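You operate a simulated robot arm through the tools that you are given. There is no shell and no other tool.

The job below is to be done with a simulated robot arm. You get a single attempt, and the scene is never put back.

Task
Count the washers in the pot with the green lid and stand it on full or short.
Fine: black knob to pieces, hold ref with the white-lid pot on the pan, move that pot to the board, store the count once; short is under the number on the lid. Other keys and knobs, the mouse and the wooden box on the rollers stay as they are.

The check looks at the end state, three seconds after you hand in, the way a careful person would. Anything else that was tipped, shoved, dropped, spilled or broken makes it a failure. A push-on lid holds only when it is set on centred and level and pressed home; a screw cap is set on level and turned clockwise until tight.

Robot
A 6-joint arm with a two-finger gripper, fixed in place. Base frame: the origin is on the floor under the middle of its stand, x ahead of it, y to its left, z up. Readings come in cm, degrees, newtons and seconds.
With the tool pointing down near the work surface it reaches from about 30 to 84 cm from the base axis. Its first joint turns from -166.0 to 166.0 degrees. Payload 2.45 kg.
Tool frame: the origin (TCP) lies between the finger pads and is the grasp point; the fingertips stand 2 cm ahead of it; z points along the fingers, y is the line along which they close. The gripper opens to 14 cm; its body begins 16.8 cm behind the TCP.
Orientation is told as [roll, pitch, yaw] about the base's x, y, z axes, in that order, counted from this pose: with the fingers straight down and closing along the base's y, the tool's x points along the base's -x, its y along +y and its z along -z.

Tools
- The arm moves only by the tool nudge_tool. Its argument "deltas" is one flat list of numbers, 7 for each row, row after row: the shift along the tool's x, y, z in units of 150 mm (1.0 is 150 mm), then the turn, a rotation vector about the tool's x, y, z in units of 180 degrees (1.0 is 180 degrees), then the finger opening in cm, from 0 to 14. In form: [tx, ty, tz, ax, ay, az, jaw, tx, ty, tz, ax, ay, az, jaw, ...]. A call has 1 to 20 rows; each row is the pose to reach, as a shift and turn from the pose commanded when the call began, along the tool's axes at that moment. A call with a number of a shift or a turn outside -1 to 1 is refused whole. Each row takes 0.2 s and may step no farther than 5 cm and 8.6 degrees from the row before; otherwise, or with a gripper value out of range, the whole call is refused. Where a pose cannot be reached the arm comes as near as it can. A force on the tool above 40 N (or 10 N above the force at the start of the call, whichever is more), or a blocked arm, ends the call early, and 0.2 s more pass. Each finger travels about 4.5 cm/s and halts on what it meets, pressing with about 30 N; the grip force reading is that of the motor and also rises with nothing between the fingers. The clock runs only during rows and for 0.2 s after the last one: add rows that repeat a pose to give the fingers time. It gives the time, the measured TCP pose, the force on the tool (base axes), the opening and the grip force at its end, in the units of the frame above (readings bear some noise), with the torque about the TCP (base axes, N m) and any sound that the robot's microphone picked up, and new pictures: "views" is both (left out), scene, wrist or none.
- Cameras (640 x 400 px; columns grow to the right, rows downward): "scene" is fixed at [40.05, -50.01, 155.91]; the picture's right is [0.45, -0.89, 0.00], its down [-0.85, -0.42, -0.32] and it looks along [0.29, 0.14, -0.95] (base axes); focal length 214 px, centre (320, 200). "wrist" rides on the gripper at [7.8, 1.1, -20.9] in the tool frame; the picture's right is [-0.14, 0.99, 0.00], its down [-0.92, -0.13, -0.37] and it looks along [-0.37, -0.05, 0.93] (tool axes); focal length 280 px, centre (320, 200). There is no depth. A picture from a camera that has moved, and an enlarged one, comes with that camera's place and axes in the base frame and with its lens.
- move_column(by): moves the trunk up (or, below 0, down) by that many cm; the arm rides with it, the base frame stays. It gives what a move gives, with no picture.
- inspect(camera, box): a new picture of the part [left, top, right, bottom] of that camera's present view, enlarged. No time passes.
- close_job(): hands the job in; it is judged then, once.

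Nothing tells you positions but the pictures and the camera data. Unless the task says otherwise, let go and move clear before handing in.

The tools are called after "Request:" as a command line: name --argument value ..., lists and objects as JSON in quotes. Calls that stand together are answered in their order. nudge_tool: Moves the arm, as the interface text tells. Its arguments: {"type":"object","properties":{"deltas":{"type":"array","items":{"type":"number"}},"views":{"type":"string","enum":["both","scene","wrist","none"]}},"required":["deltas"]} The other tools are called the same way: move_column (by) moves the trunk up or down; inspect (camera, box) takes an enlarged picture of a part of a camera's view; close_job () hands the job in.

At the start:

```text
t: 0.0
tool_pos: [59.95, -11.63, 122.72]
ee_rot: [-0.1, 0.0, 0.1]
wrist_force: [0.1, -0.2, -0.2]
wrist_torque: [0.01, 0.0, 0.03]
width: 13.98
grip_force: 0.0
trunk travel left (down, up): [-10.0, 13.0]
```

scene: 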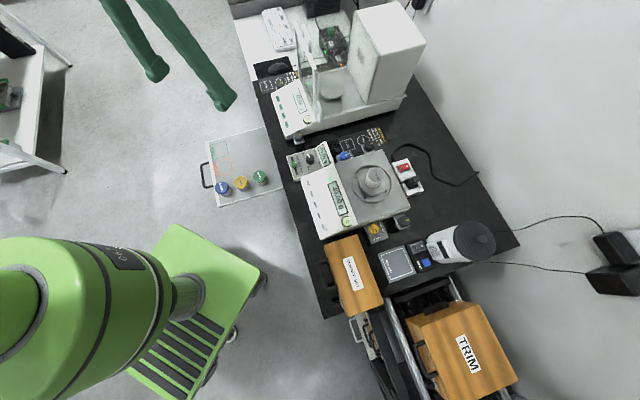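
wrist: 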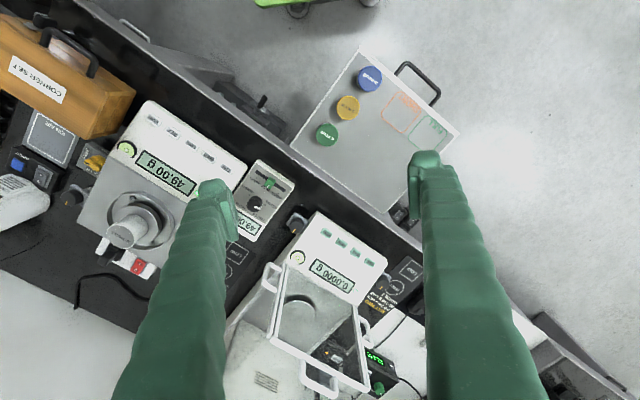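

I see a dark bench with two balances, a board with three lidded pots (blue, yellow, green), and a white-lid pot that may be on the front balance's pan. I will look closer before moving anything.

Request:
inspect --camera "scene" --box '[190, 120, 310, 215]'

Request:
inspect --camera "scene" --box '[270, 120, 430, 250]'

Request:
inspect --camera "wrist" --box '[60, 90, 300, 290]'

Request:
inspect --camera "wrist" --box '[280, 40, 470, 220]'

Request:
inspect --camera "wrist" --box '[220, 200, 420, 400]'

```text
4.21 times, centred on (250, 168) of scene
camera zoom: at [40.05, -50.01, 155.91], right [0.45, -0.89, 0.0], down [-0.85, -0.42, -0.32], along [0.29, 0.14, -0.95], focal length 903 px, centre (615, 337)
```

zoom: 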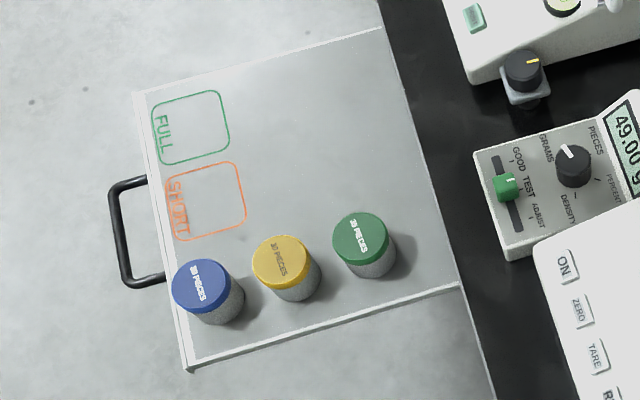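

```text
3.08 times, centred on (350, 185) of scene
camera zoom: at [40.05, -50.01, 155.91], right [0.45, -0.89, 0.0], down [-0.85, -0.42, -0.32], along [0.29, 0.14, -0.95], focal length 660 px, centre (228, 246)
```

zoom: 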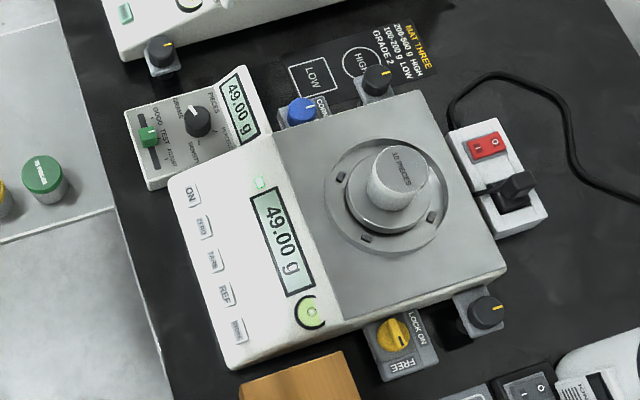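

```text
2.00 times, centred on (180, 190) of wrist
camera zoom: at [51.99, -10.55, 143.69], right [0.14, 0.99, 0.0], down [0.92, -0.13, 0.37], along [0.37, -0.05, -0.93], focal length 561 px, centre (600, 220)
```

zoom: 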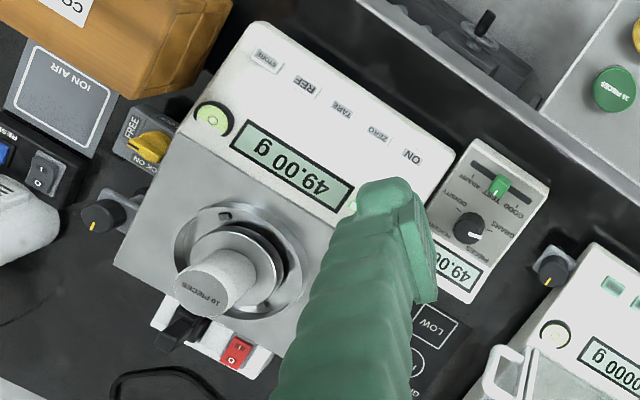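

```text
2.22 times, centred on (375, 130) of wrist
camera zoom: at [51.99, -10.55, 143.69], right [0.14, 0.99, 0.0], down [0.92, -0.13, 0.37], along [0.37, -0.05, -0.93], focal length 623 px, centre (198, 356)
```

zoom: 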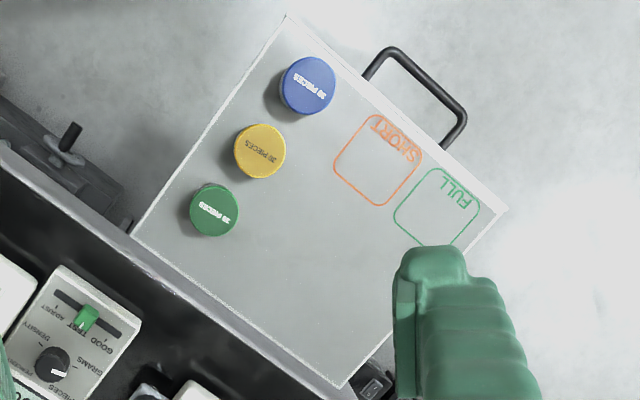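

```text
2.00 times, centred on (320, 300) of wrist
camera zoom: at [51.99, -10.55, 143.69], right [0.14, 0.99, 0.0], down [0.92, -0.13, 0.37], along [0.37, -0.05, -0.93], focal length 561 px, centre (320, 0)
```

zoom: 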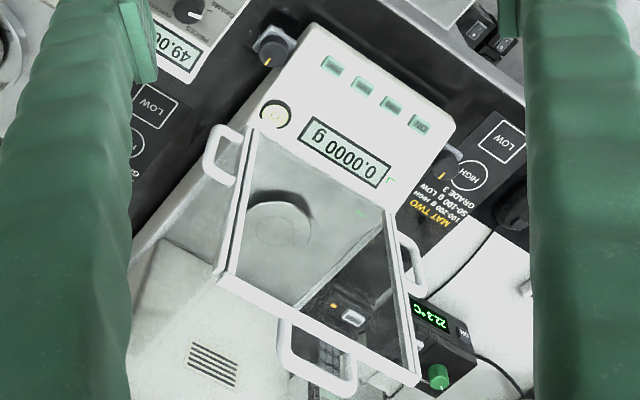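

The board with the three pots is roughly at x 55–70, y -10 to 0, below the bench. The balance with the "10 PIECES" white-lid pot is near (73, -52). I'll bring the wrist camera over there for a better look, staying high.

Request:
nudge_tool --deltas '[0, -0.33, 0, 0, 0, 0, 14, 0, -0.66, 0, 0, 0, 0, 14, 0, -0.99, 0, 0, 0, 0, 14]' --views "none"

Request:
nudge_tool --deltas '[0, -0.33, 0, 0, 0, 0, 14, 0, -0.66, 0, 0, 0, 0, 14, 0, -0.99, 0, 0, 0, 0, 14]' --views "both"

```text
t: 0.8
tool_pos: [59.95, -26.55, 122.96]
ee_rot: [0.1, 0.0, 0.1]
wrist_force: [-0.5, 0.3, -0.5]
wrist_torque: [-0.02, 0.01, -0.04]
width: 14.02
grip_force: 0.0
trunk travel left (down, up): [-10.0, 13.0]
```

```text
t: 1.6
tool_pos: [59.95, -41.42, 122.81]
ee_rot: [-0.1, 0.0, 0.0]
wrist_force: [0.1, 0.1, 0.4]
wrist_torque: [0.04, 0.0, 0.03]
width: 13.98
grip_force: 0.1
trunk travel left (down, up): [-10.0, 13.0]
camera wrist: at [52.12, -40.34, 143.71], right [0.14, 0.99, 0.0], down [0.92, -0.13, 0.37], along [0.36, -0.05, -0.93], focal length 280 px, centre (320, 200)
```

scene: 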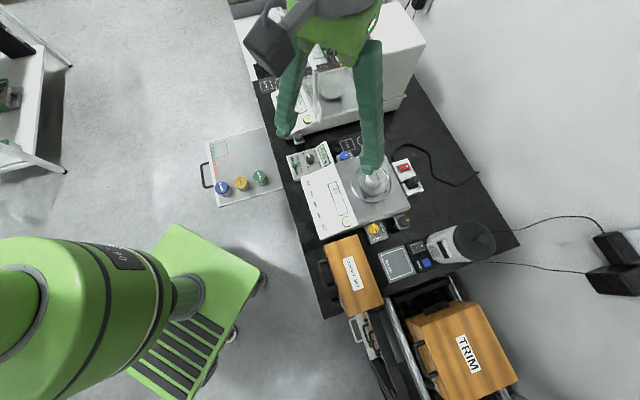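
wrist: 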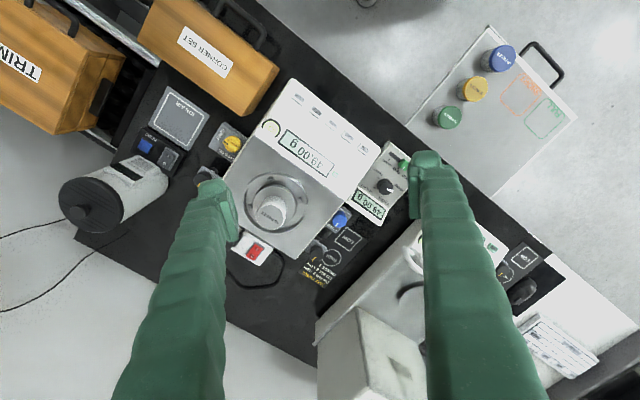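

The front balance and knob box are now in the centre of the wrist view. I'll enlarge the relevant parts.

Request:
inspect --camera "wrist" --box '[230, 70, 400, 180]'

Request:
inspect --camera "wrist" --box '[340, 130, 430, 230]'

Request:
inspect --camera "wrist" --box '[420, 30, 590, 140]'

Request:
inspect --camera "wrist" --box '[200, 150, 380, 290]'

Request:
inspect --camera "wrist" --box '[50, 70, 260, 250]'

```text
3.64 times, centred on (315, 125) of wrist
camera zoom: at [52.12, -40.34, 143.71], right [0.14, 0.99, 0.0], down [0.92, -0.13, 0.37], along [0.36, -0.05, -0.93], focal length 1020 px, centre (338, 473)
```

zoom: 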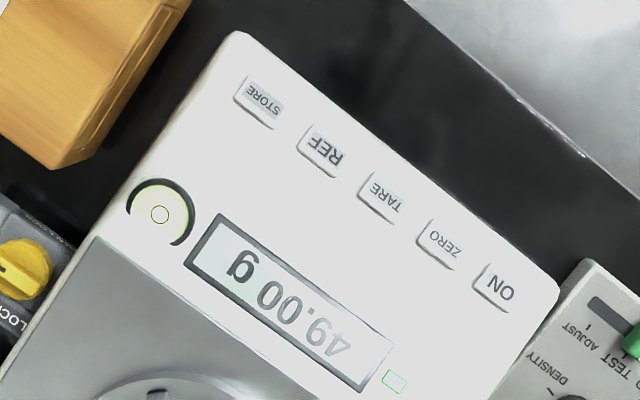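

```text
4.00 times, centred on (385, 180) of wrist
camera zoom: at [52.12, -40.34, 143.71], right [0.14, 0.99, 0.0], down [0.92, -0.13, 0.37], along [0.36, -0.05, -0.93], focal length 1122 px, centre (60, 280)
```

zoom: 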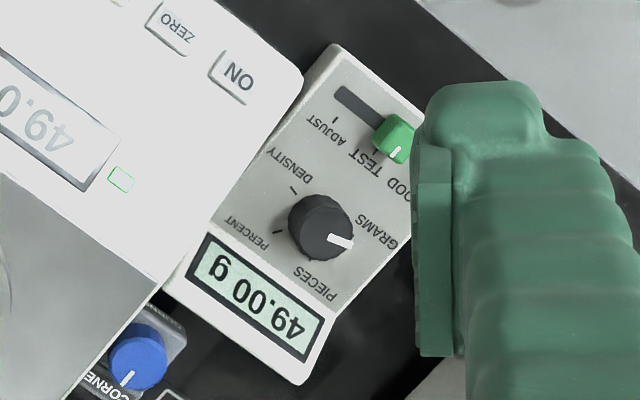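

```text
3.64 times, centred on (505, 85) of wrist
camera zoom: at [52.12, -40.34, 143.71], right [0.14, 0.99, 0.0], down [0.92, -0.13, 0.37], along [0.36, -0.05, -0.93], focal length 1020 px, centre (-353, 618)
```

zoom: 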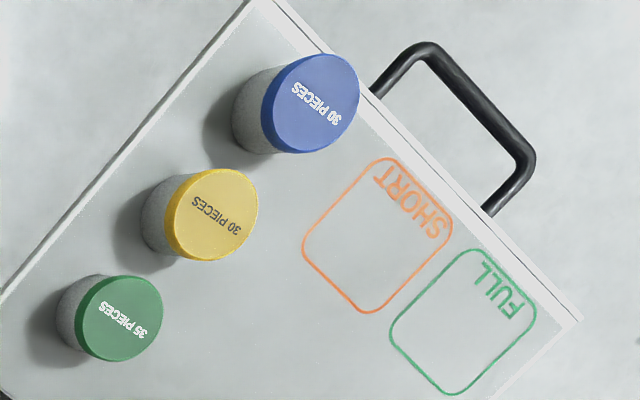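

```text
2.86 times, centred on (290, 220) of wrist
camera zoom: at [52.12, -40.34, 143.71], right [0.14, 0.99, 0.0], down [0.92, -0.13, 0.37], along [0.36, -0.05, -0.93], focal length 801 px, centre (406, 143)
```

zoom: 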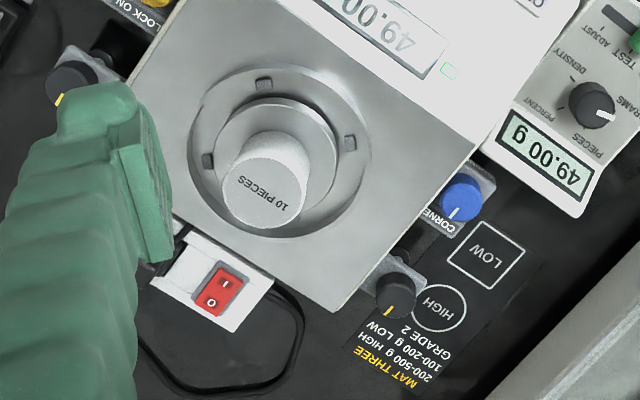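

```text
2.22 times, centred on (155, 160) of wrist
camera zoom: at [52.12, -40.34, 143.71], right [0.14, 0.99, 0.0], down [0.92, -0.13, 0.37], along [0.36, -0.05, -0.93], focal length 623 px, centre (687, 289)
```

zoom: 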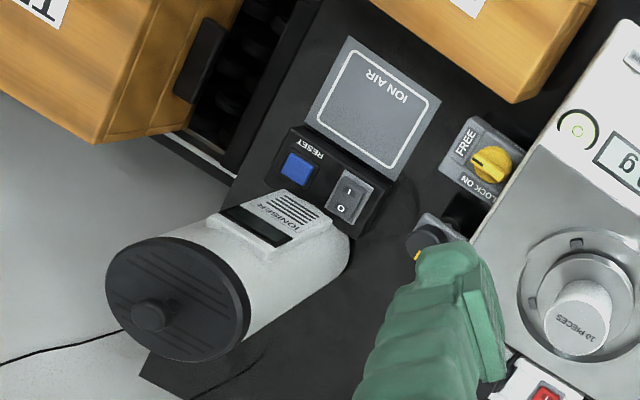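

The green lid seems to read 35 and the white lid 10, and the balance shows 49.00 g in grams. Next I'll bring the camera lower over the key row to measure key and knob positions.

Request:
nudge_tool --deltas '[0.165, 0, 0.2475, 0, 0, 0, 14, 0.33, 0, 0.495, 0, 0, 0, 14, 0.495, 0, 0.7425, 0, 0, 0, 14, 0.66, 0, 0.99, 0, 0, 0, 14]' --views "both"

```text
t: 2.6
tool_pos: [50.08, -41.3, 107.86]
ee_rot: [0.0, 0.0, 0.0]
wrist_force: [-0.7, 0.0, -0.4]
wrist_torque: [0.05, -0.03, 0.01]
width: 14.01
grip_force: 0.0
trunk travel left (down, up): [-10.0, 13.0]
camera wrist: at [42.11, -40.1, 128.78], right [0.14, 0.99, 0.0], down [0.92, -0.13, 0.37], along [0.37, -0.05, -0.93], focal length 280 px, centre (320, 200)
```

scene: 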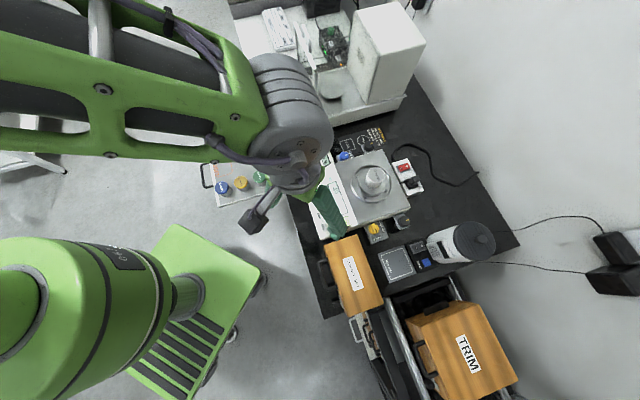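
wrist: 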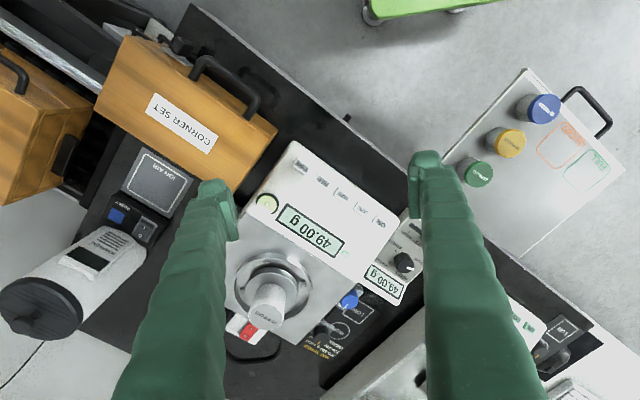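

Request:
inspect --camera "wrist" --box '[235, 140, 415, 300]'

Request:
inspect --camera "wrist" --box '[250, 140, 350, 220]'

Request:
inspect --camera "wrist" --box '[440, 70, 640, 200]'

Request:
inspect --camera "scene" --box '[300, 170, 400, 260]'

```text
2.50 times, centred on (325, 220) of wrist
camera zoom: at [42.11, -40.1, 128.78], right [0.14, 0.99, 0.0], down [0.92, -0.13, 0.37], along [0.37, -0.05, -0.93], focal length 701 px, centre (308, 150)
```

zoom: 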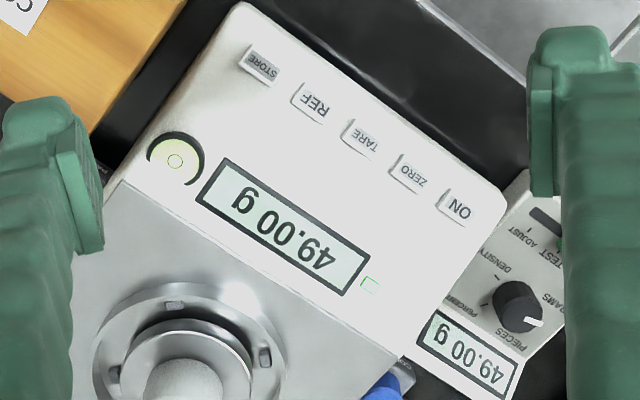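

```text
5.00 times, centred on (300, 180) of wrist
camera zoom: at [42.11, -40.1, 128.78], right [0.14, 0.99, 0.0], down [0.92, -0.13, 0.37], along [0.37, -0.05, -0.93], focal length 1402 px, centre (420, 300)
```

zoom: 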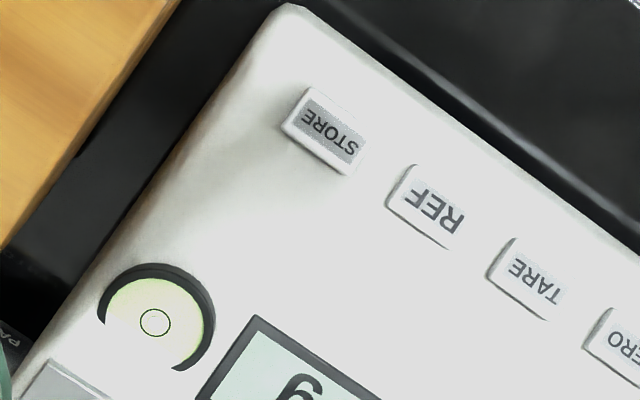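

```text
3.08 times, centred on (540, 135) of wrist
camera zoom: at [42.11, -40.1, 128.78], right [0.14, 0.99, 0.0], down [0.92, -0.13, 0.37], along [0.37, -0.05, -0.93], focal length 863 px, centre (-357, 400)
```

zoom: 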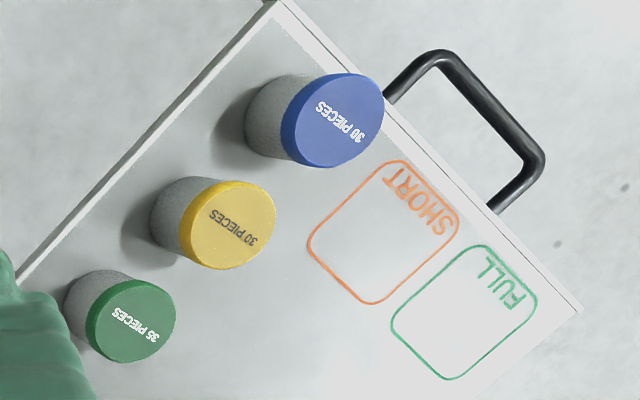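

```text
4.44 times, centred on (350, 215) of scene
camera zoom: at [40.05, -50.01, 155.91], right [0.45, -0.89, 0.0], down [-0.85, -0.42, -0.32], along [0.29, 0.14, -0.95], focal length 953 px, centre (187, 133)
```

zoom: 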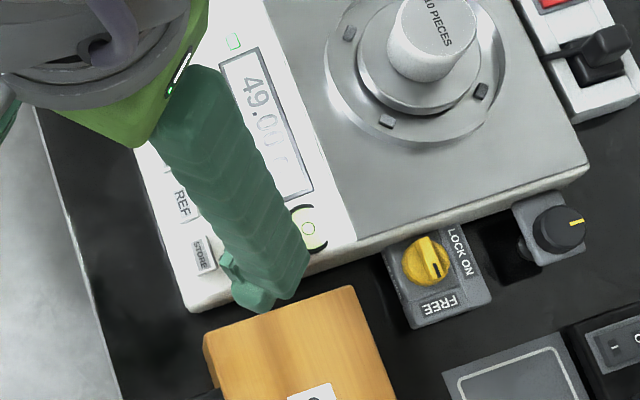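

The key row runs at about 45° in the base frame: STORE is near (53, -44.6), REF near (56, -41.8), both at z about 85. The black knob is near (74, -28.6, 84). I'll move over the knob box to measure its pointer and ticks.

Request:
nudge_tool --deltas '[-0.2, 0.2, 0, 0, 0, 0, 14, -0.4, 0.4, 0, 0, 0, 0, 14, -0.6, 0.6, 0, 0, 0, 0, 14, -0.8, 0.8, 0, 0, 0, 0, 14, -0.97, 0.93, 0, 0, 0, 0, 14]' --views "both"

Request:
inspect --camera "wrist" --box '[260, 140, 400, 230]'

```text
t: 3.8
tool_pos: [64.53, -27.33, 107.92]
ee_rot: [0.1, 0.1, 0.0]
wrist_force: [-0.3, 0.3, -0.3]
wrist_torque: [0.05, 0.06, 0.02]
width: 13.98
grip_force: 0.0
trunk travel left (down, up): [-10.0, 13.0]
camera wrist: at [56.66, -26.18, 128.88], right [0.14, 0.99, 0.0], down [0.92, -0.13, 0.37], along [0.36, -0.05, -0.93], focal length 280 px, centre (320, 200)
```

scene: 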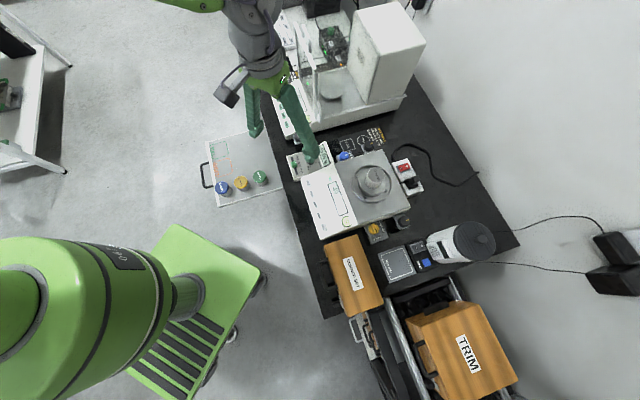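
wrist: 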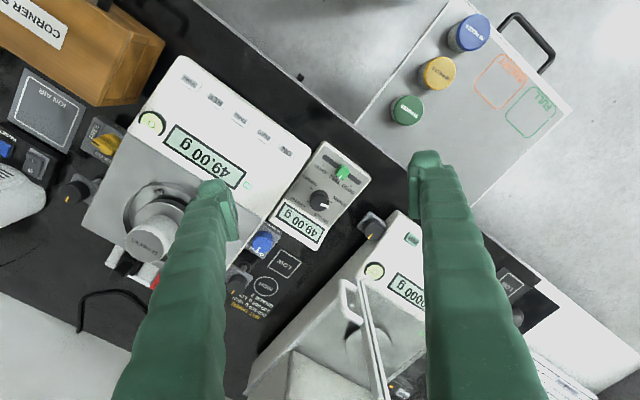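

```text
4.44 times, centred on (330, 185) of wrist
camera zoom: at [56.66, -26.18, 128.88], right [0.14, 0.99, 0.0], down [0.92, -0.13, 0.37], along [0.36, -0.05, -0.93], focal length 1246 px, centre (276, 267)
```

zoom: 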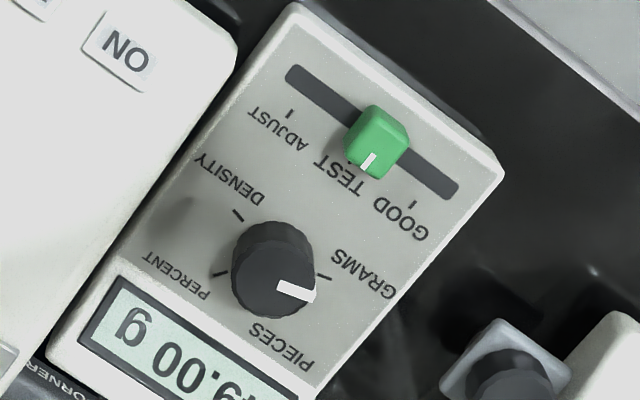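

The knob pointer sits at GRAMS, and PIECES is about 72° clockwise from above. I'll move over the knob and yaw the tool to about +81°, so the clockwise turn ends near +9° with the gripper clear of its neighbours.

Request:
nudge_tool --deltas '[-0.067, -0.009, 0, 0, 0, -0.045, 10, -0.134, -0.018, 0, 0, 0, -0.09, 8, -0.201, -0.027, 0, 0, 0, -0.135, 8, -0.268, -0.036, 0, 0, 0, -0.18, 8, -0.335, -0.045, 0, 0, 0, -0.225, 8, -0.402, -0.054, 0, 0, 0, -0.27, 8, -0.469, -0.063, 0, 0, 0, -0.315, 8, -0.536, -0.072, 0, 0, 0, -0.36, 8, -0.603, -0.081, 0, 0, 0, -0.405, 8, -0.67, -0.09, 0, 0, 0, -0.45, 8]' --views "both"

Request:
inspect --camera "wrist" --box '[220, 100, 420, 225]'

```text
t: 6.0
tool_pos: [74.59, -28.82, 107.93]
ee_rot: [0.0, 0.0, 81.2]
wrist_force: [0.3, -0.2, 0.0]
wrist_torque: [-0.03, -0.01, 0.01]
width: 7.99
grip_force: 0.0
trunk travel left (down, up): [-10.0, 13.0]
camera wrist: at [72.18, -36.3, 128.81], right [-0.96, 0.29, 0.0], down [0.27, 0.89, 0.37], along [0.11, 0.35, -0.93], focal length 280 px, centre (320, 200)
```

scene: 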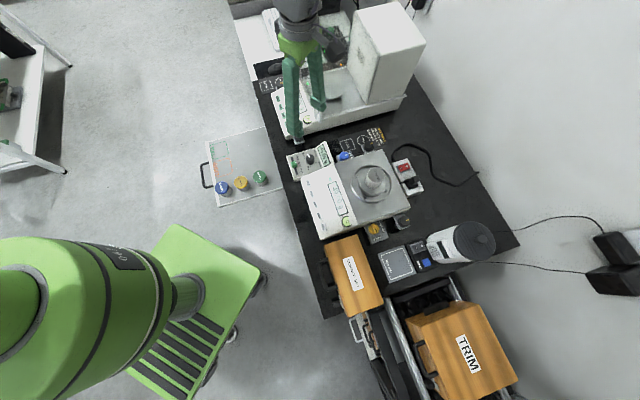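
wrist: 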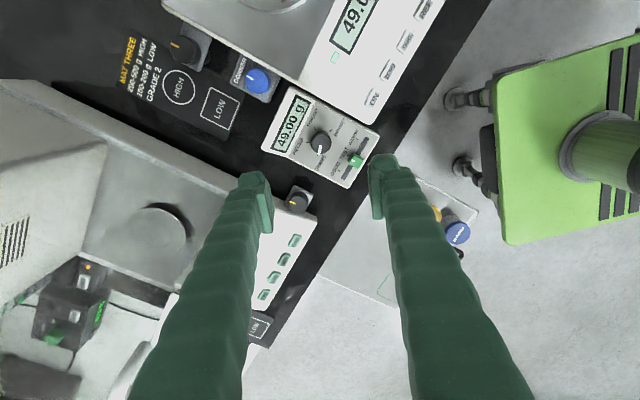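

```text
3.20 times, centred on (320, 162) of wrist
camera zoom: at [72.18, -36.3, 128.81], right [-0.96, 0.29, 0.0], down [0.27, 0.89, 0.37], along [0.11, 0.35, -0.93], focal length 897 px, centre (320, 320)
```

zoom: 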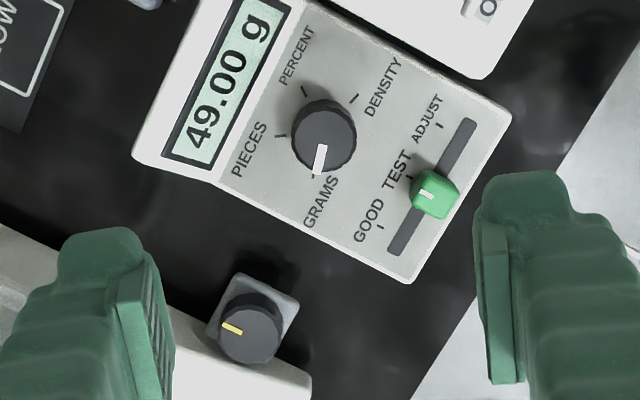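

I now see all four ticks clearly: GRAMS to PIECES is about 71° clockwise. The knob top centre is near (74.3, -28.5, 84). I'll centre over it and descend part way.

Request:
nudge_tool --deltas '[-0.018, 0.02, 0.33, 0, 0, 0, 6.5, -0.018, 0.02, 0.66, 0, 0, 0, 6.5, -0.018, 0.02, 0.99, 0, 0, 0, 6.5]' --views "both"

Request:
inspect --camera "wrist" --box '[220, 80, 420, 225]'

Request:
inspect --camera "scene" --box '[270, 110, 370, 190]'

```text
t: 6.8
tool_pos: [74.53, -28.48, 92.88]
ee_rot: [0.0, 0.0, 81.0]
wrist_force: [-0.5, -1.2, -0.3]
wrist_torque: [-0.03, 0.01, 0.0]
width: 6.52
grip_force: 0.0
trunk travel left (down, up): [-10.0, 13.0]
camera wrist: at [72.04, -35.99, 113.87], right [-0.96, 0.29, 0.0], down [0.27, 0.89, 0.37], along [0.11, 0.35, -0.93], focal length 280 px, centre (320, 200)
```

scene: 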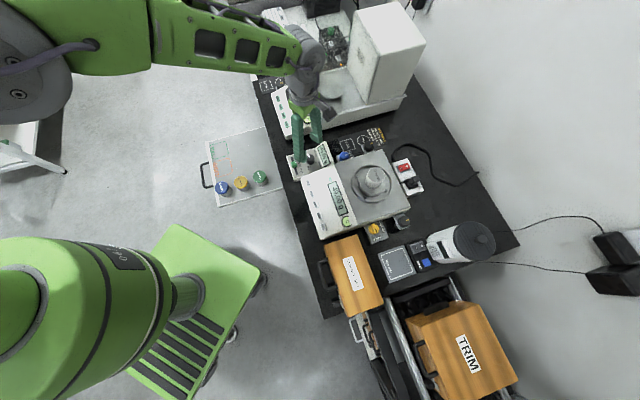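
wrist: 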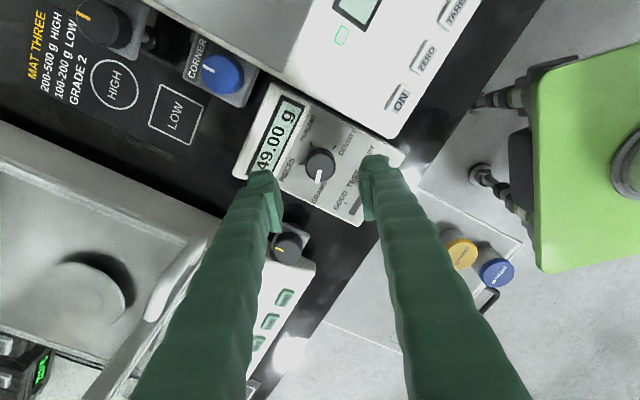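

```text
2.76 times, centred on (320, 152) of wrist
camera zoom: at [72.04, -35.99, 113.87], right [-0.96, 0.29, 0.0], down [0.27, 0.89, 0.37], along [0.11, 0.35, -0.93], focal length 774 px, centre (320, 331)
```

zoom: 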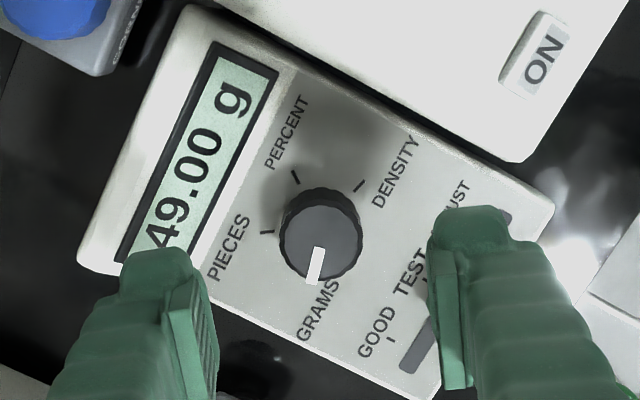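

```text
5.00 times, centred on (320, 150) of scene
camera zoom: at [40.05, -50.01, 155.91], right [0.45, -0.89, 0.0], down [-0.85, -0.42, -0.32], along [0.29, 0.14, -0.95], focal length 1072 px, centre (320, 450)
```

zoom: 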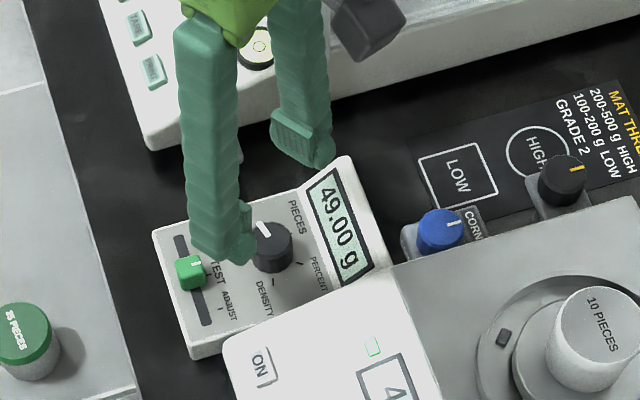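

The gripper is centred over the knob with the fingers clear of the green slider. I'll descend carefully around the knob.

Request:
nudge_tool --deltas '[0, 0, 0.25, 0, 0, 0, 6, 0, 0, 0.42, 0, 0, 0, 6, 0, 0, 0.5, 0, 0, 0, 6]' --views "both"

Request:
inspect --camera "scene" --box '[270, 110, 370, 190]'

Request:
inspect --camera "wrist" --box '[220, 80, 420, 225]'

```text
t: 7.6
tool_pos: [74.28, -28.53, 85.61]
ee_rot: [-0.1, 0.1, 81.0]
wrist_force: [-0.5, -0.7, 0.4]
wrist_torque: [0.0, 0.0, 0.0]
width: 6.03
grip_force: 0.1
trunk travel left (down, up): [-10.0, 13.0]
camera wrist: at [71.95, -36.02, 106.45], right [-0.96, 0.29, 0.0], down [0.27, 0.89, 0.37], along [0.11, 0.35, -0.93], focal length 280 px, centre (320, 200)
```

scene: 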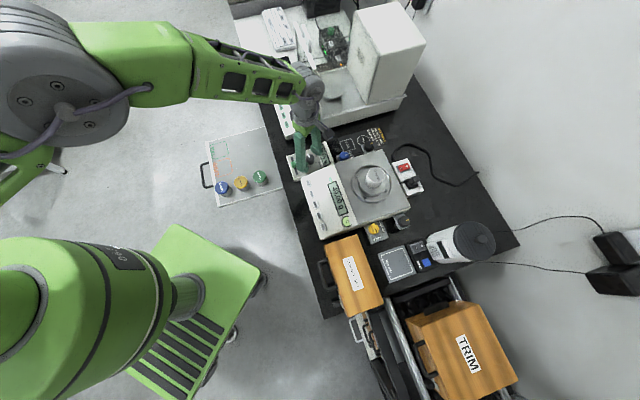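
wrist: 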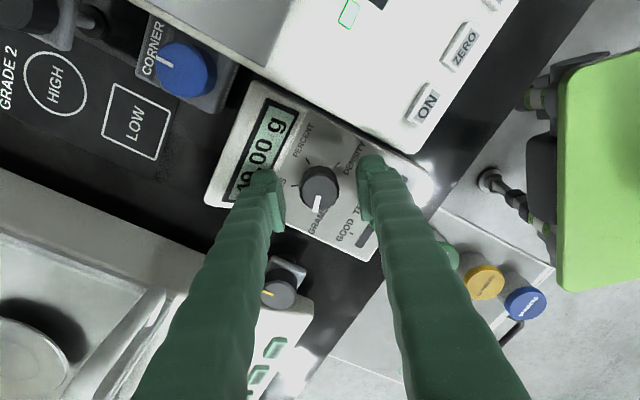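

```text
5.00 times, centred on (320, 150) of scene
camera zoom: at [40.05, -50.01, 155.91], right [0.45, -0.89, 0.0], down [-0.85, -0.42, -0.32], along [0.29, 0.14, -0.95], focal length 1072 px, centre (320, 450)
```

zoom: 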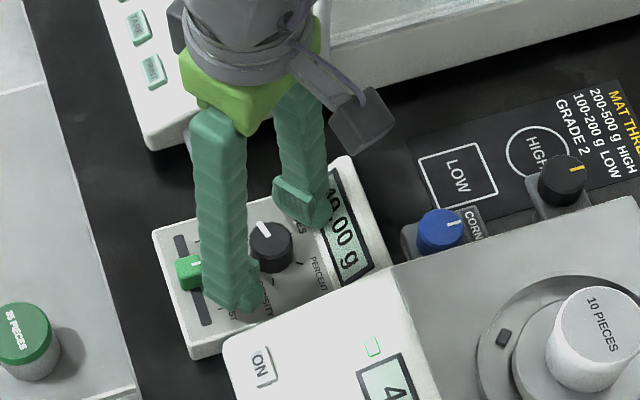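

```text
2.76 times, centred on (320, 152) of wrist
camera zoom: at [71.95, -36.02, 106.45], right [-0.96, 0.29, 0.0], down [0.27, 0.89, 0.37], along [0.11, 0.35, -0.93], focal length 774 px, centre (320, 331)
```

zoom: 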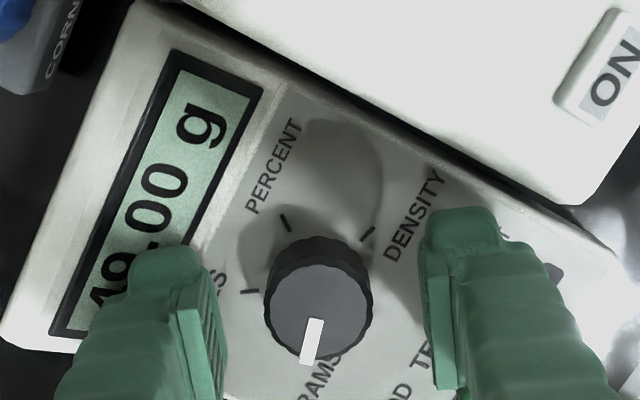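

The knob is centred between the fingers within about a millimetre. I'll lower the last centimetre and close on it.

Request:
nudge_tool --deltas '[0, 0, 0.04, 0, 0, 0, 6, 0, 0, 0.08, 0, 0, 0, 6, 0, 0, 0.08, 0, 0, 0, 4, 0, 0, 0.08, 0, 0, 0, 2.4, 0, 0, 0.08, 0, 0, 0, 2.4, 0, 0, 0.08, 0, 0, 0, 2.4]' --views "both"

Request:
inspect --camera "wrist" --box '[220, 80, 420, 225]'

```text
t: 8.4
tool_pos: [75.02, -28.61, 85.08]
ee_rot: [-0.9, 0.3, 81.1]
wrist_force: [-3.7, 2.8, 11.8]
wrist_torque: [0.16, 0.38, -0.09]
width: 4.37
grip_force: 2.9
trunk travel left (down, up): [-10.0, 13.0]
stopped in row 3: the force on the tool passed its limit at 42 N (the readings are from after the stop); the commanded pose is now the measured one
camera wrist: at [72.26, -35.98, 106.0], right [-0.96, 0.29, -0.02], down [0.26, 0.89, 0.37], along [0.12, 0.35, -0.93], focal length 280 px, centre (320, 200)
```

scene: 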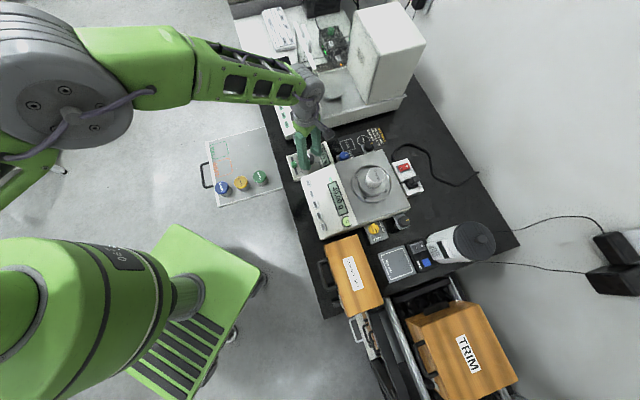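
wrist: 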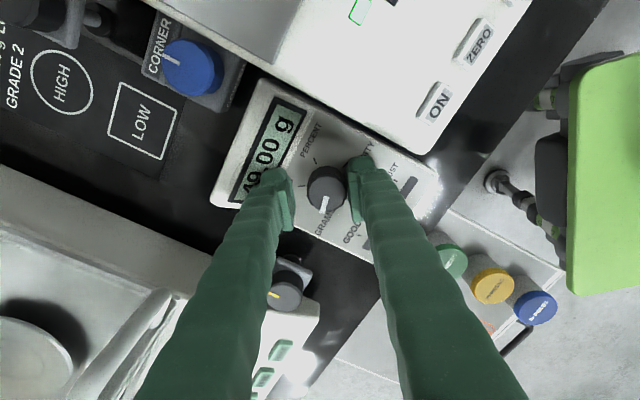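

```text
2.76 times, centred on (320, 152) of wrist
camera zoom: at [72.26, -35.98, 106.0], right [-0.96, 0.29, -0.02], down [0.26, 0.89, 0.37], along [0.12, 0.35, -0.93], focal length 774 px, centre (320, 331)
```

zoom: 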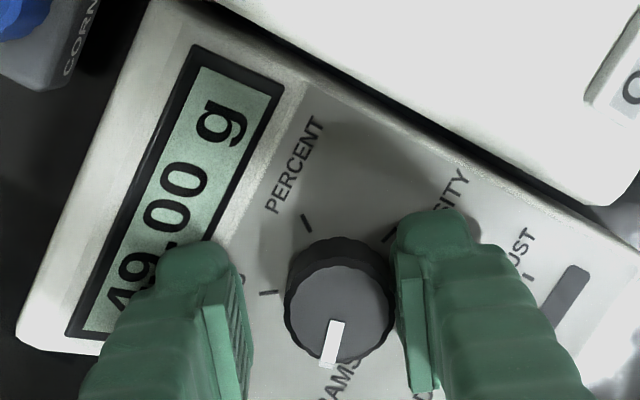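

One fingertip landed on the raised display part of the box and the call stopped with light contact. I'll back off upward and check that the box did not shift, then approach with the fingers across the box instead of toward the display.

Request:
nudge_tool --deltas '[0, 0, -0.1, 0, 0, 0, 5, 0, 0, -0.3, 0, 0, 0, 5, 0, 0, -0.5, 0, 0, 0, 5]' --views "both"

Request:
inspect --camera "wrist" --box '[220, 80, 420, 225]'

Request:
inspect --camera "scene" --box '[270, 110, 370, 190]'

```text
t: 9.2
tool_pos: [74.92, -28.58, 92.36]
ee_rot: [-0.8, 0.2, 81.1]
wrist_force: [-1.0, 1.2, 0.3]
wrist_torque: [-0.02, -0.02, 0.0]
width: 5.0
grip_force: 0.1
trunk travel left (down, up): [-10.0, 13.0]
camera wrist: at [72.25, -36.02, 113.31], right [-0.96, 0.29, -0.01], down [0.26, 0.89, 0.37], along [0.12, 0.35, -0.93], focal length 280 px, centre (320, 200)
```

scene: 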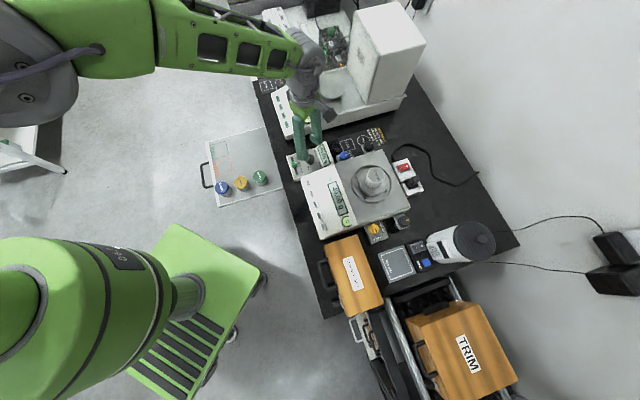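
wrist: 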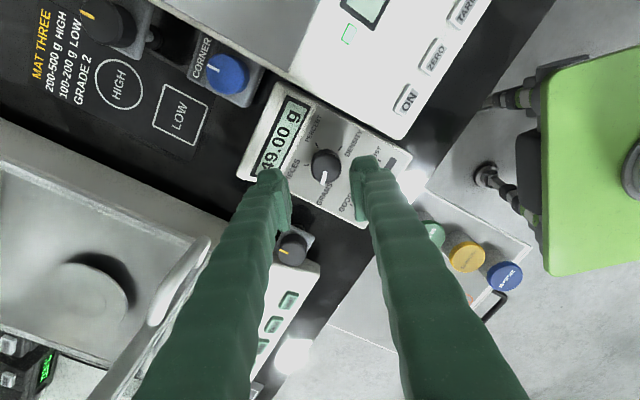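

```text
2.76 times, centred on (320, 152) of wrist
camera zoom: at [72.25, -36.02, 113.31], right [-0.96, 0.29, -0.01], down [0.26, 0.89, 0.37], along [0.12, 0.35, -0.93], focal length 774 px, centre (320, 331)
```

zoom: 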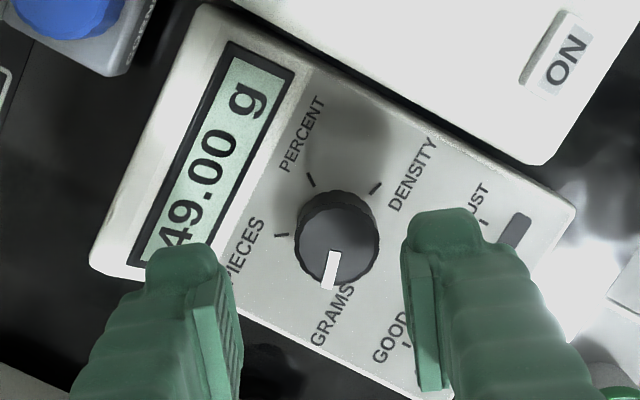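

```text
5.00 times, centred on (320, 150) of scene
camera zoom: at [40.05, -50.01, 155.91], right [0.45, -0.89, 0.0], down [-0.85, -0.42, -0.32], along [0.29, 0.14, -0.95], focal length 1072 px, centre (320, 450)
```

zoom: 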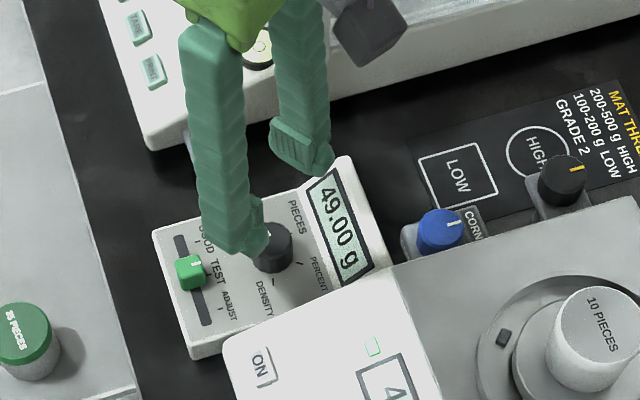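

The box and slider have not moved. I'll straighten the tool, re-centre it over the knob, and yaw to about -9° so the fingers straddle the knob across the flat part of the panel.

Request:
nudge_tool --deltas '[-0.0075, 0.038, 0, -0.0044, -0.0011, 0, 5, -0.0075, 0.038, 0, -0.0044, -0.0011, 0, 5]' --views "none"

Request:
nudge_tool --deltas '[0, 0, 0, 0, 0, 0.0455, 5, 0, 0, 0, 0, 0, 0.091, 5, 0, 0, 0, 0, 0, 0.1365, 5, 0, 0, 0, 0, 0, 0.182, 5, 0, 0, 0, 0, 0, 0.2275, 5, 0, 0, 0, 0, 0, 0.273, 5, 0, 0, 0, 0, 0, 0.3185, 5, 0, 0, 0, 0, 0, 0.364, 5, 0, 0, 0, 0, 0, 0.4095, 5, 0, 0, 0, 0, 0, 0.455, 5, 0, 0, 0, 0, 0, 0.5, 5]' --views "both"

Request:
inspect --camera "wrist" --box '[220, 80, 420, 225]'

Request:
inspect --camera "scene" --box '[270, 110, 370, 190]'

```text
t: 9.8
tool_pos: [74.3, -28.38, 92.17]
ee_rot: [0.1, 0.0, 81.0]
wrist_force: [-0.6, 0.7, -0.3]
wrist_torque: [-0.04, 0.04, -0.01]
width: 5.01
grip_force: 0.0
trunk travel left (down, up): [-10.0, 13.0]
```

```text
t: 12.2
tool_pos: [74.28, -28.44, 92.24]
ee_rot: [0.1, 0.0, -9.0]
wrist_force: [0.1, -0.6, 0.1]
wrist_torque: [-0.02, -0.05, -0.02]
width: 4.97
grip_force: 0.1
trunk travel left (down, up): [-10.0, 13.0]
camera wrist: at [66.66, -26.06, 113.26], right [0.29, 0.96, 0.0], down [0.89, -0.27, 0.37], along [0.35, -0.11, -0.93], focal length 280 px, centre (320, 200)
```

scene: 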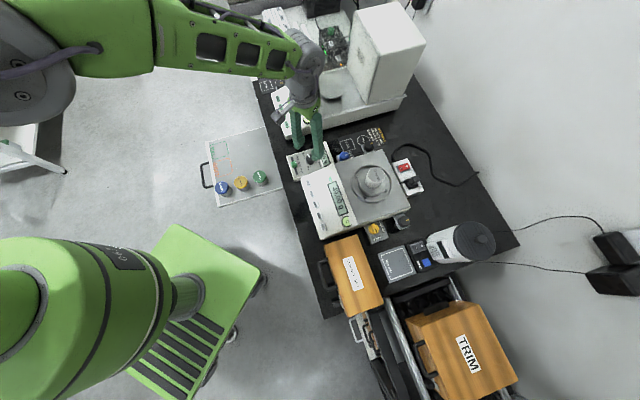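
wrist: 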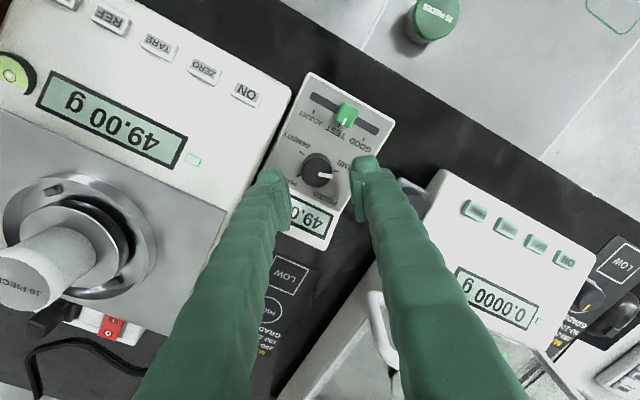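

```text
2.76 times, centred on (320, 152) of wrist
camera zoom: at [66.66, -26.06, 113.26], right [0.29, 0.96, 0.0], down [0.89, -0.27, 0.37], along [0.35, -0.11, -0.93], focal length 774 px, centre (320, 331)
```

zoom: 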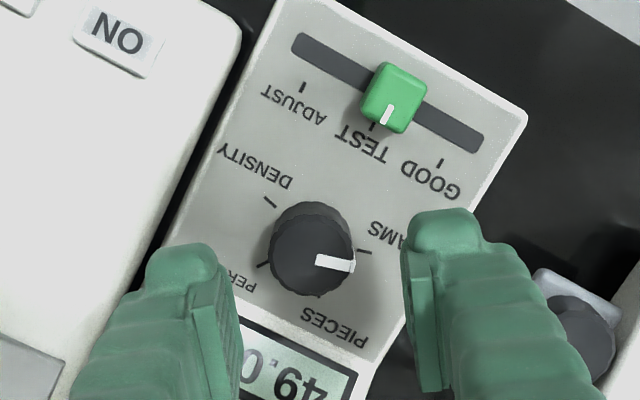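

```text
5.00 times, centred on (320, 150) of scene
camera zoom: at [40.05, -50.01, 155.91], right [0.45, -0.89, 0.0], down [-0.85, -0.42, -0.32], along [0.29, 0.14, -0.95], focal length 1072 px, centre (320, 450)
```

zoom: 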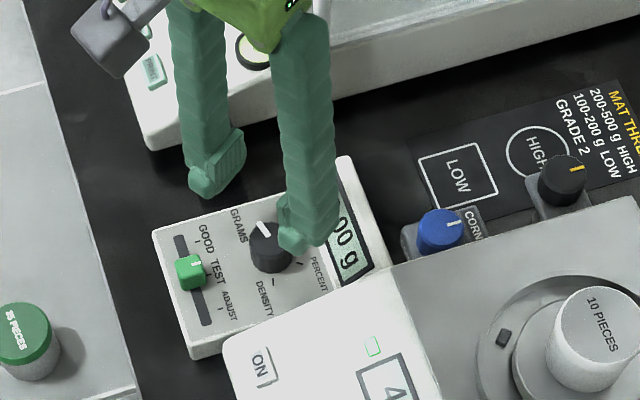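

Re-triangulating from the two yaw angles puts the knob top nearer z 85.3 and the panel near 83. I'll descend to just above the panel.

Request:
nudge_tool --deltas '[0.0045, -0.014, 0.2, 0, 0, 0, 5, 0.0045, -0.014, 0.34, 0, 0, 0, 5, 0.0045, -0.014, 0.41, 0, 0, 0, 5]' --views "both"

Request:
inspect --camera "wrist" --box '[240, 120, 400, 225]'

Request:
inspect --camera "scene" --box '[280, 120, 350, 180]'

```text
t: 13.0
tool_pos: [74.31, -28.6, 86.12]
ee_rot: [0.0, -0.1, -8.9]
wrist_force: [0.2, 0.3, 0.3]
wrist_torque: [-0.03, -0.01, 0.0]
width: 4.99
grip_force: 0.2
trunk travel left (down, up): [-10.0, 13.0]
camera wrist: at [66.68, -26.23, 107.07], right [0.29, 0.96, 0.0], down [0.89, -0.27, 0.37], along [0.35, -0.11, -0.93], focal length 280 px, centre (320, 200)
```

scene: 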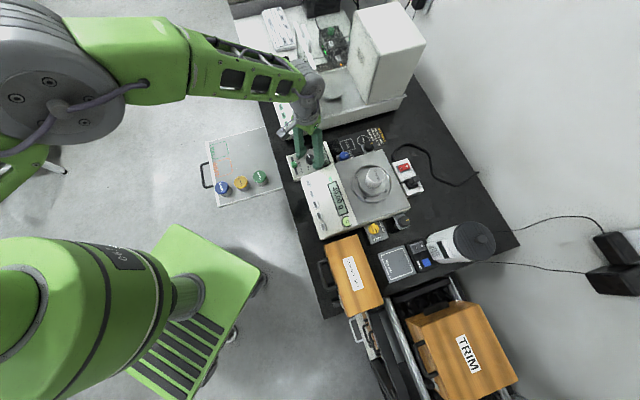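
wrist: 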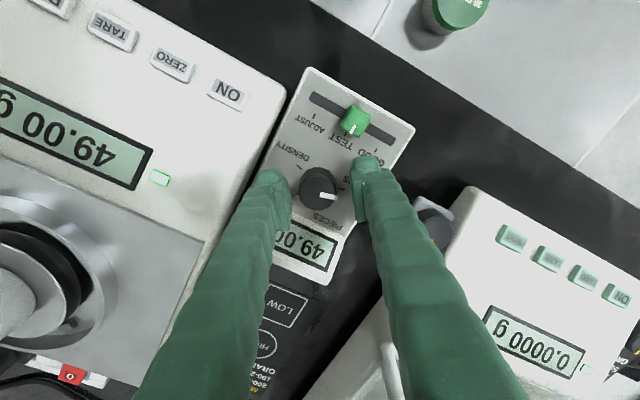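

```text
3.81 times, centred on (320, 172) of wrist
camera zoom: at [66.68, -26.23, 107.07], right [0.29, 0.96, 0.0], down [0.89, -0.27, 0.37], along [0.35, -0.11, -0.93], focal length 1068 px, centre (320, 305)
```

zoom: 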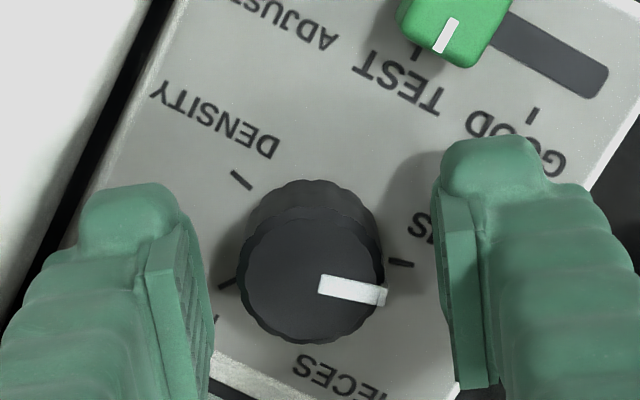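

```text
6.67 times, centred on (315, 150) of scene
camera zoom: at [40.05, -50.01, 155.91], right [0.45, -0.89, 0.0], down [-0.85, -0.42, -0.32], along [0.29, 0.14, -0.95], focal length 1430 px, centre (353, 533)
```

zoom: 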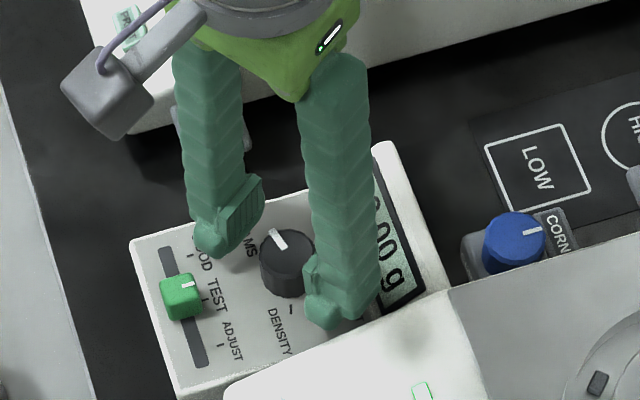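

Both fingers are around the knob just above the flat panel. I'll nudge to centre, drop a few millimetres and close.

Request:
nudge_tool --deltas '[-0.007, -0.011, 0.022, 0, 0, 0, 5, -0.007, -0.011, 0.022, 0, 0, 0, 4, -0.007, -0.011, 0.022, 0, 0, 0, 3.2, -0.007, -0.011, 0.022, 0, 0, 0, 2.5, -0.007, -0.011, 0.022, 0, 0, 0, 2.5]' --views "both"

Request:
inspect --camera "wrist" --box '[240, 120, 400, 225]'

```text
t: 14.2
tool_pos: [74.4, -28.71, 85.77]
ee_rot: [0.0, -0.1, -8.9]
wrist_force: [1.3, -0.6, -1.2]
wrist_torque: [0.01, -0.02, -0.01]
width: 3.07
grip_force: 38.8
trunk travel left (down, up): [-10.0, 13.0]
camera wrist: at [66.72, -26.46, 106.71], right [0.29, 0.96, 0.0], down [0.89, -0.27, 0.37], along [0.35, -0.11, -0.93], focal length 280 px, centre (320, 200)
```

scene: 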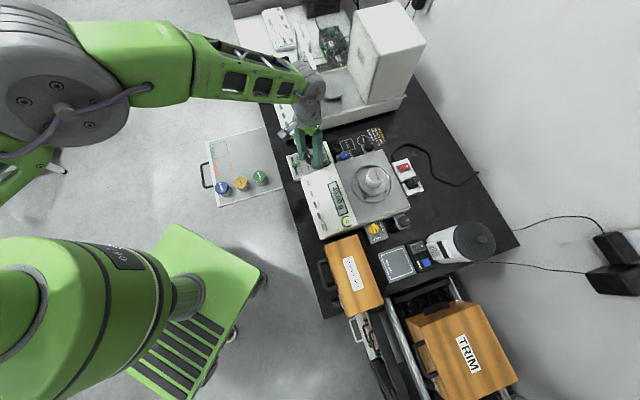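
wrist: 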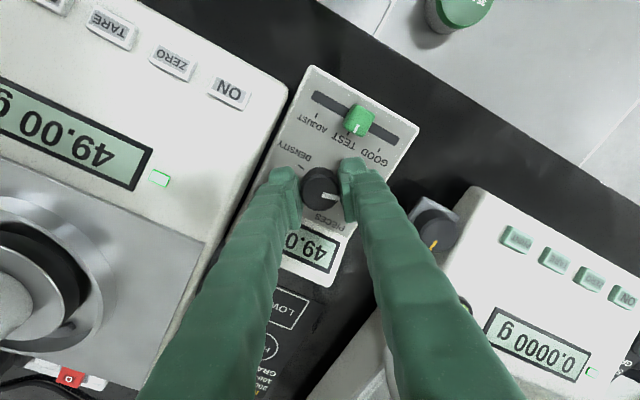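

```text
3.81 times, centred on (320, 172) of wrist
camera zoom: at [66.72, -26.46, 106.71], right [0.29, 0.96, 0.0], down [0.89, -0.27, 0.37], along [0.35, -0.11, -0.93], focal length 1068 px, centre (320, 305)
```

zoom: 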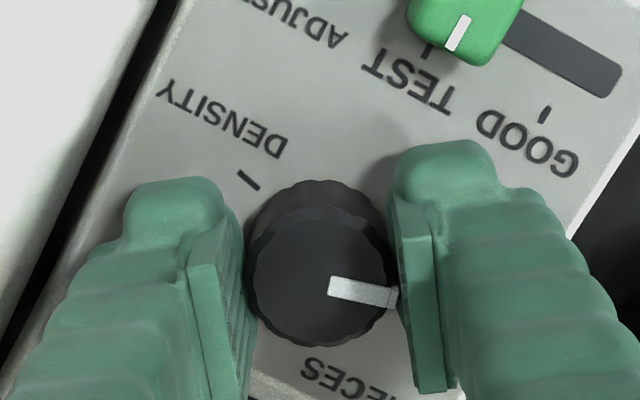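

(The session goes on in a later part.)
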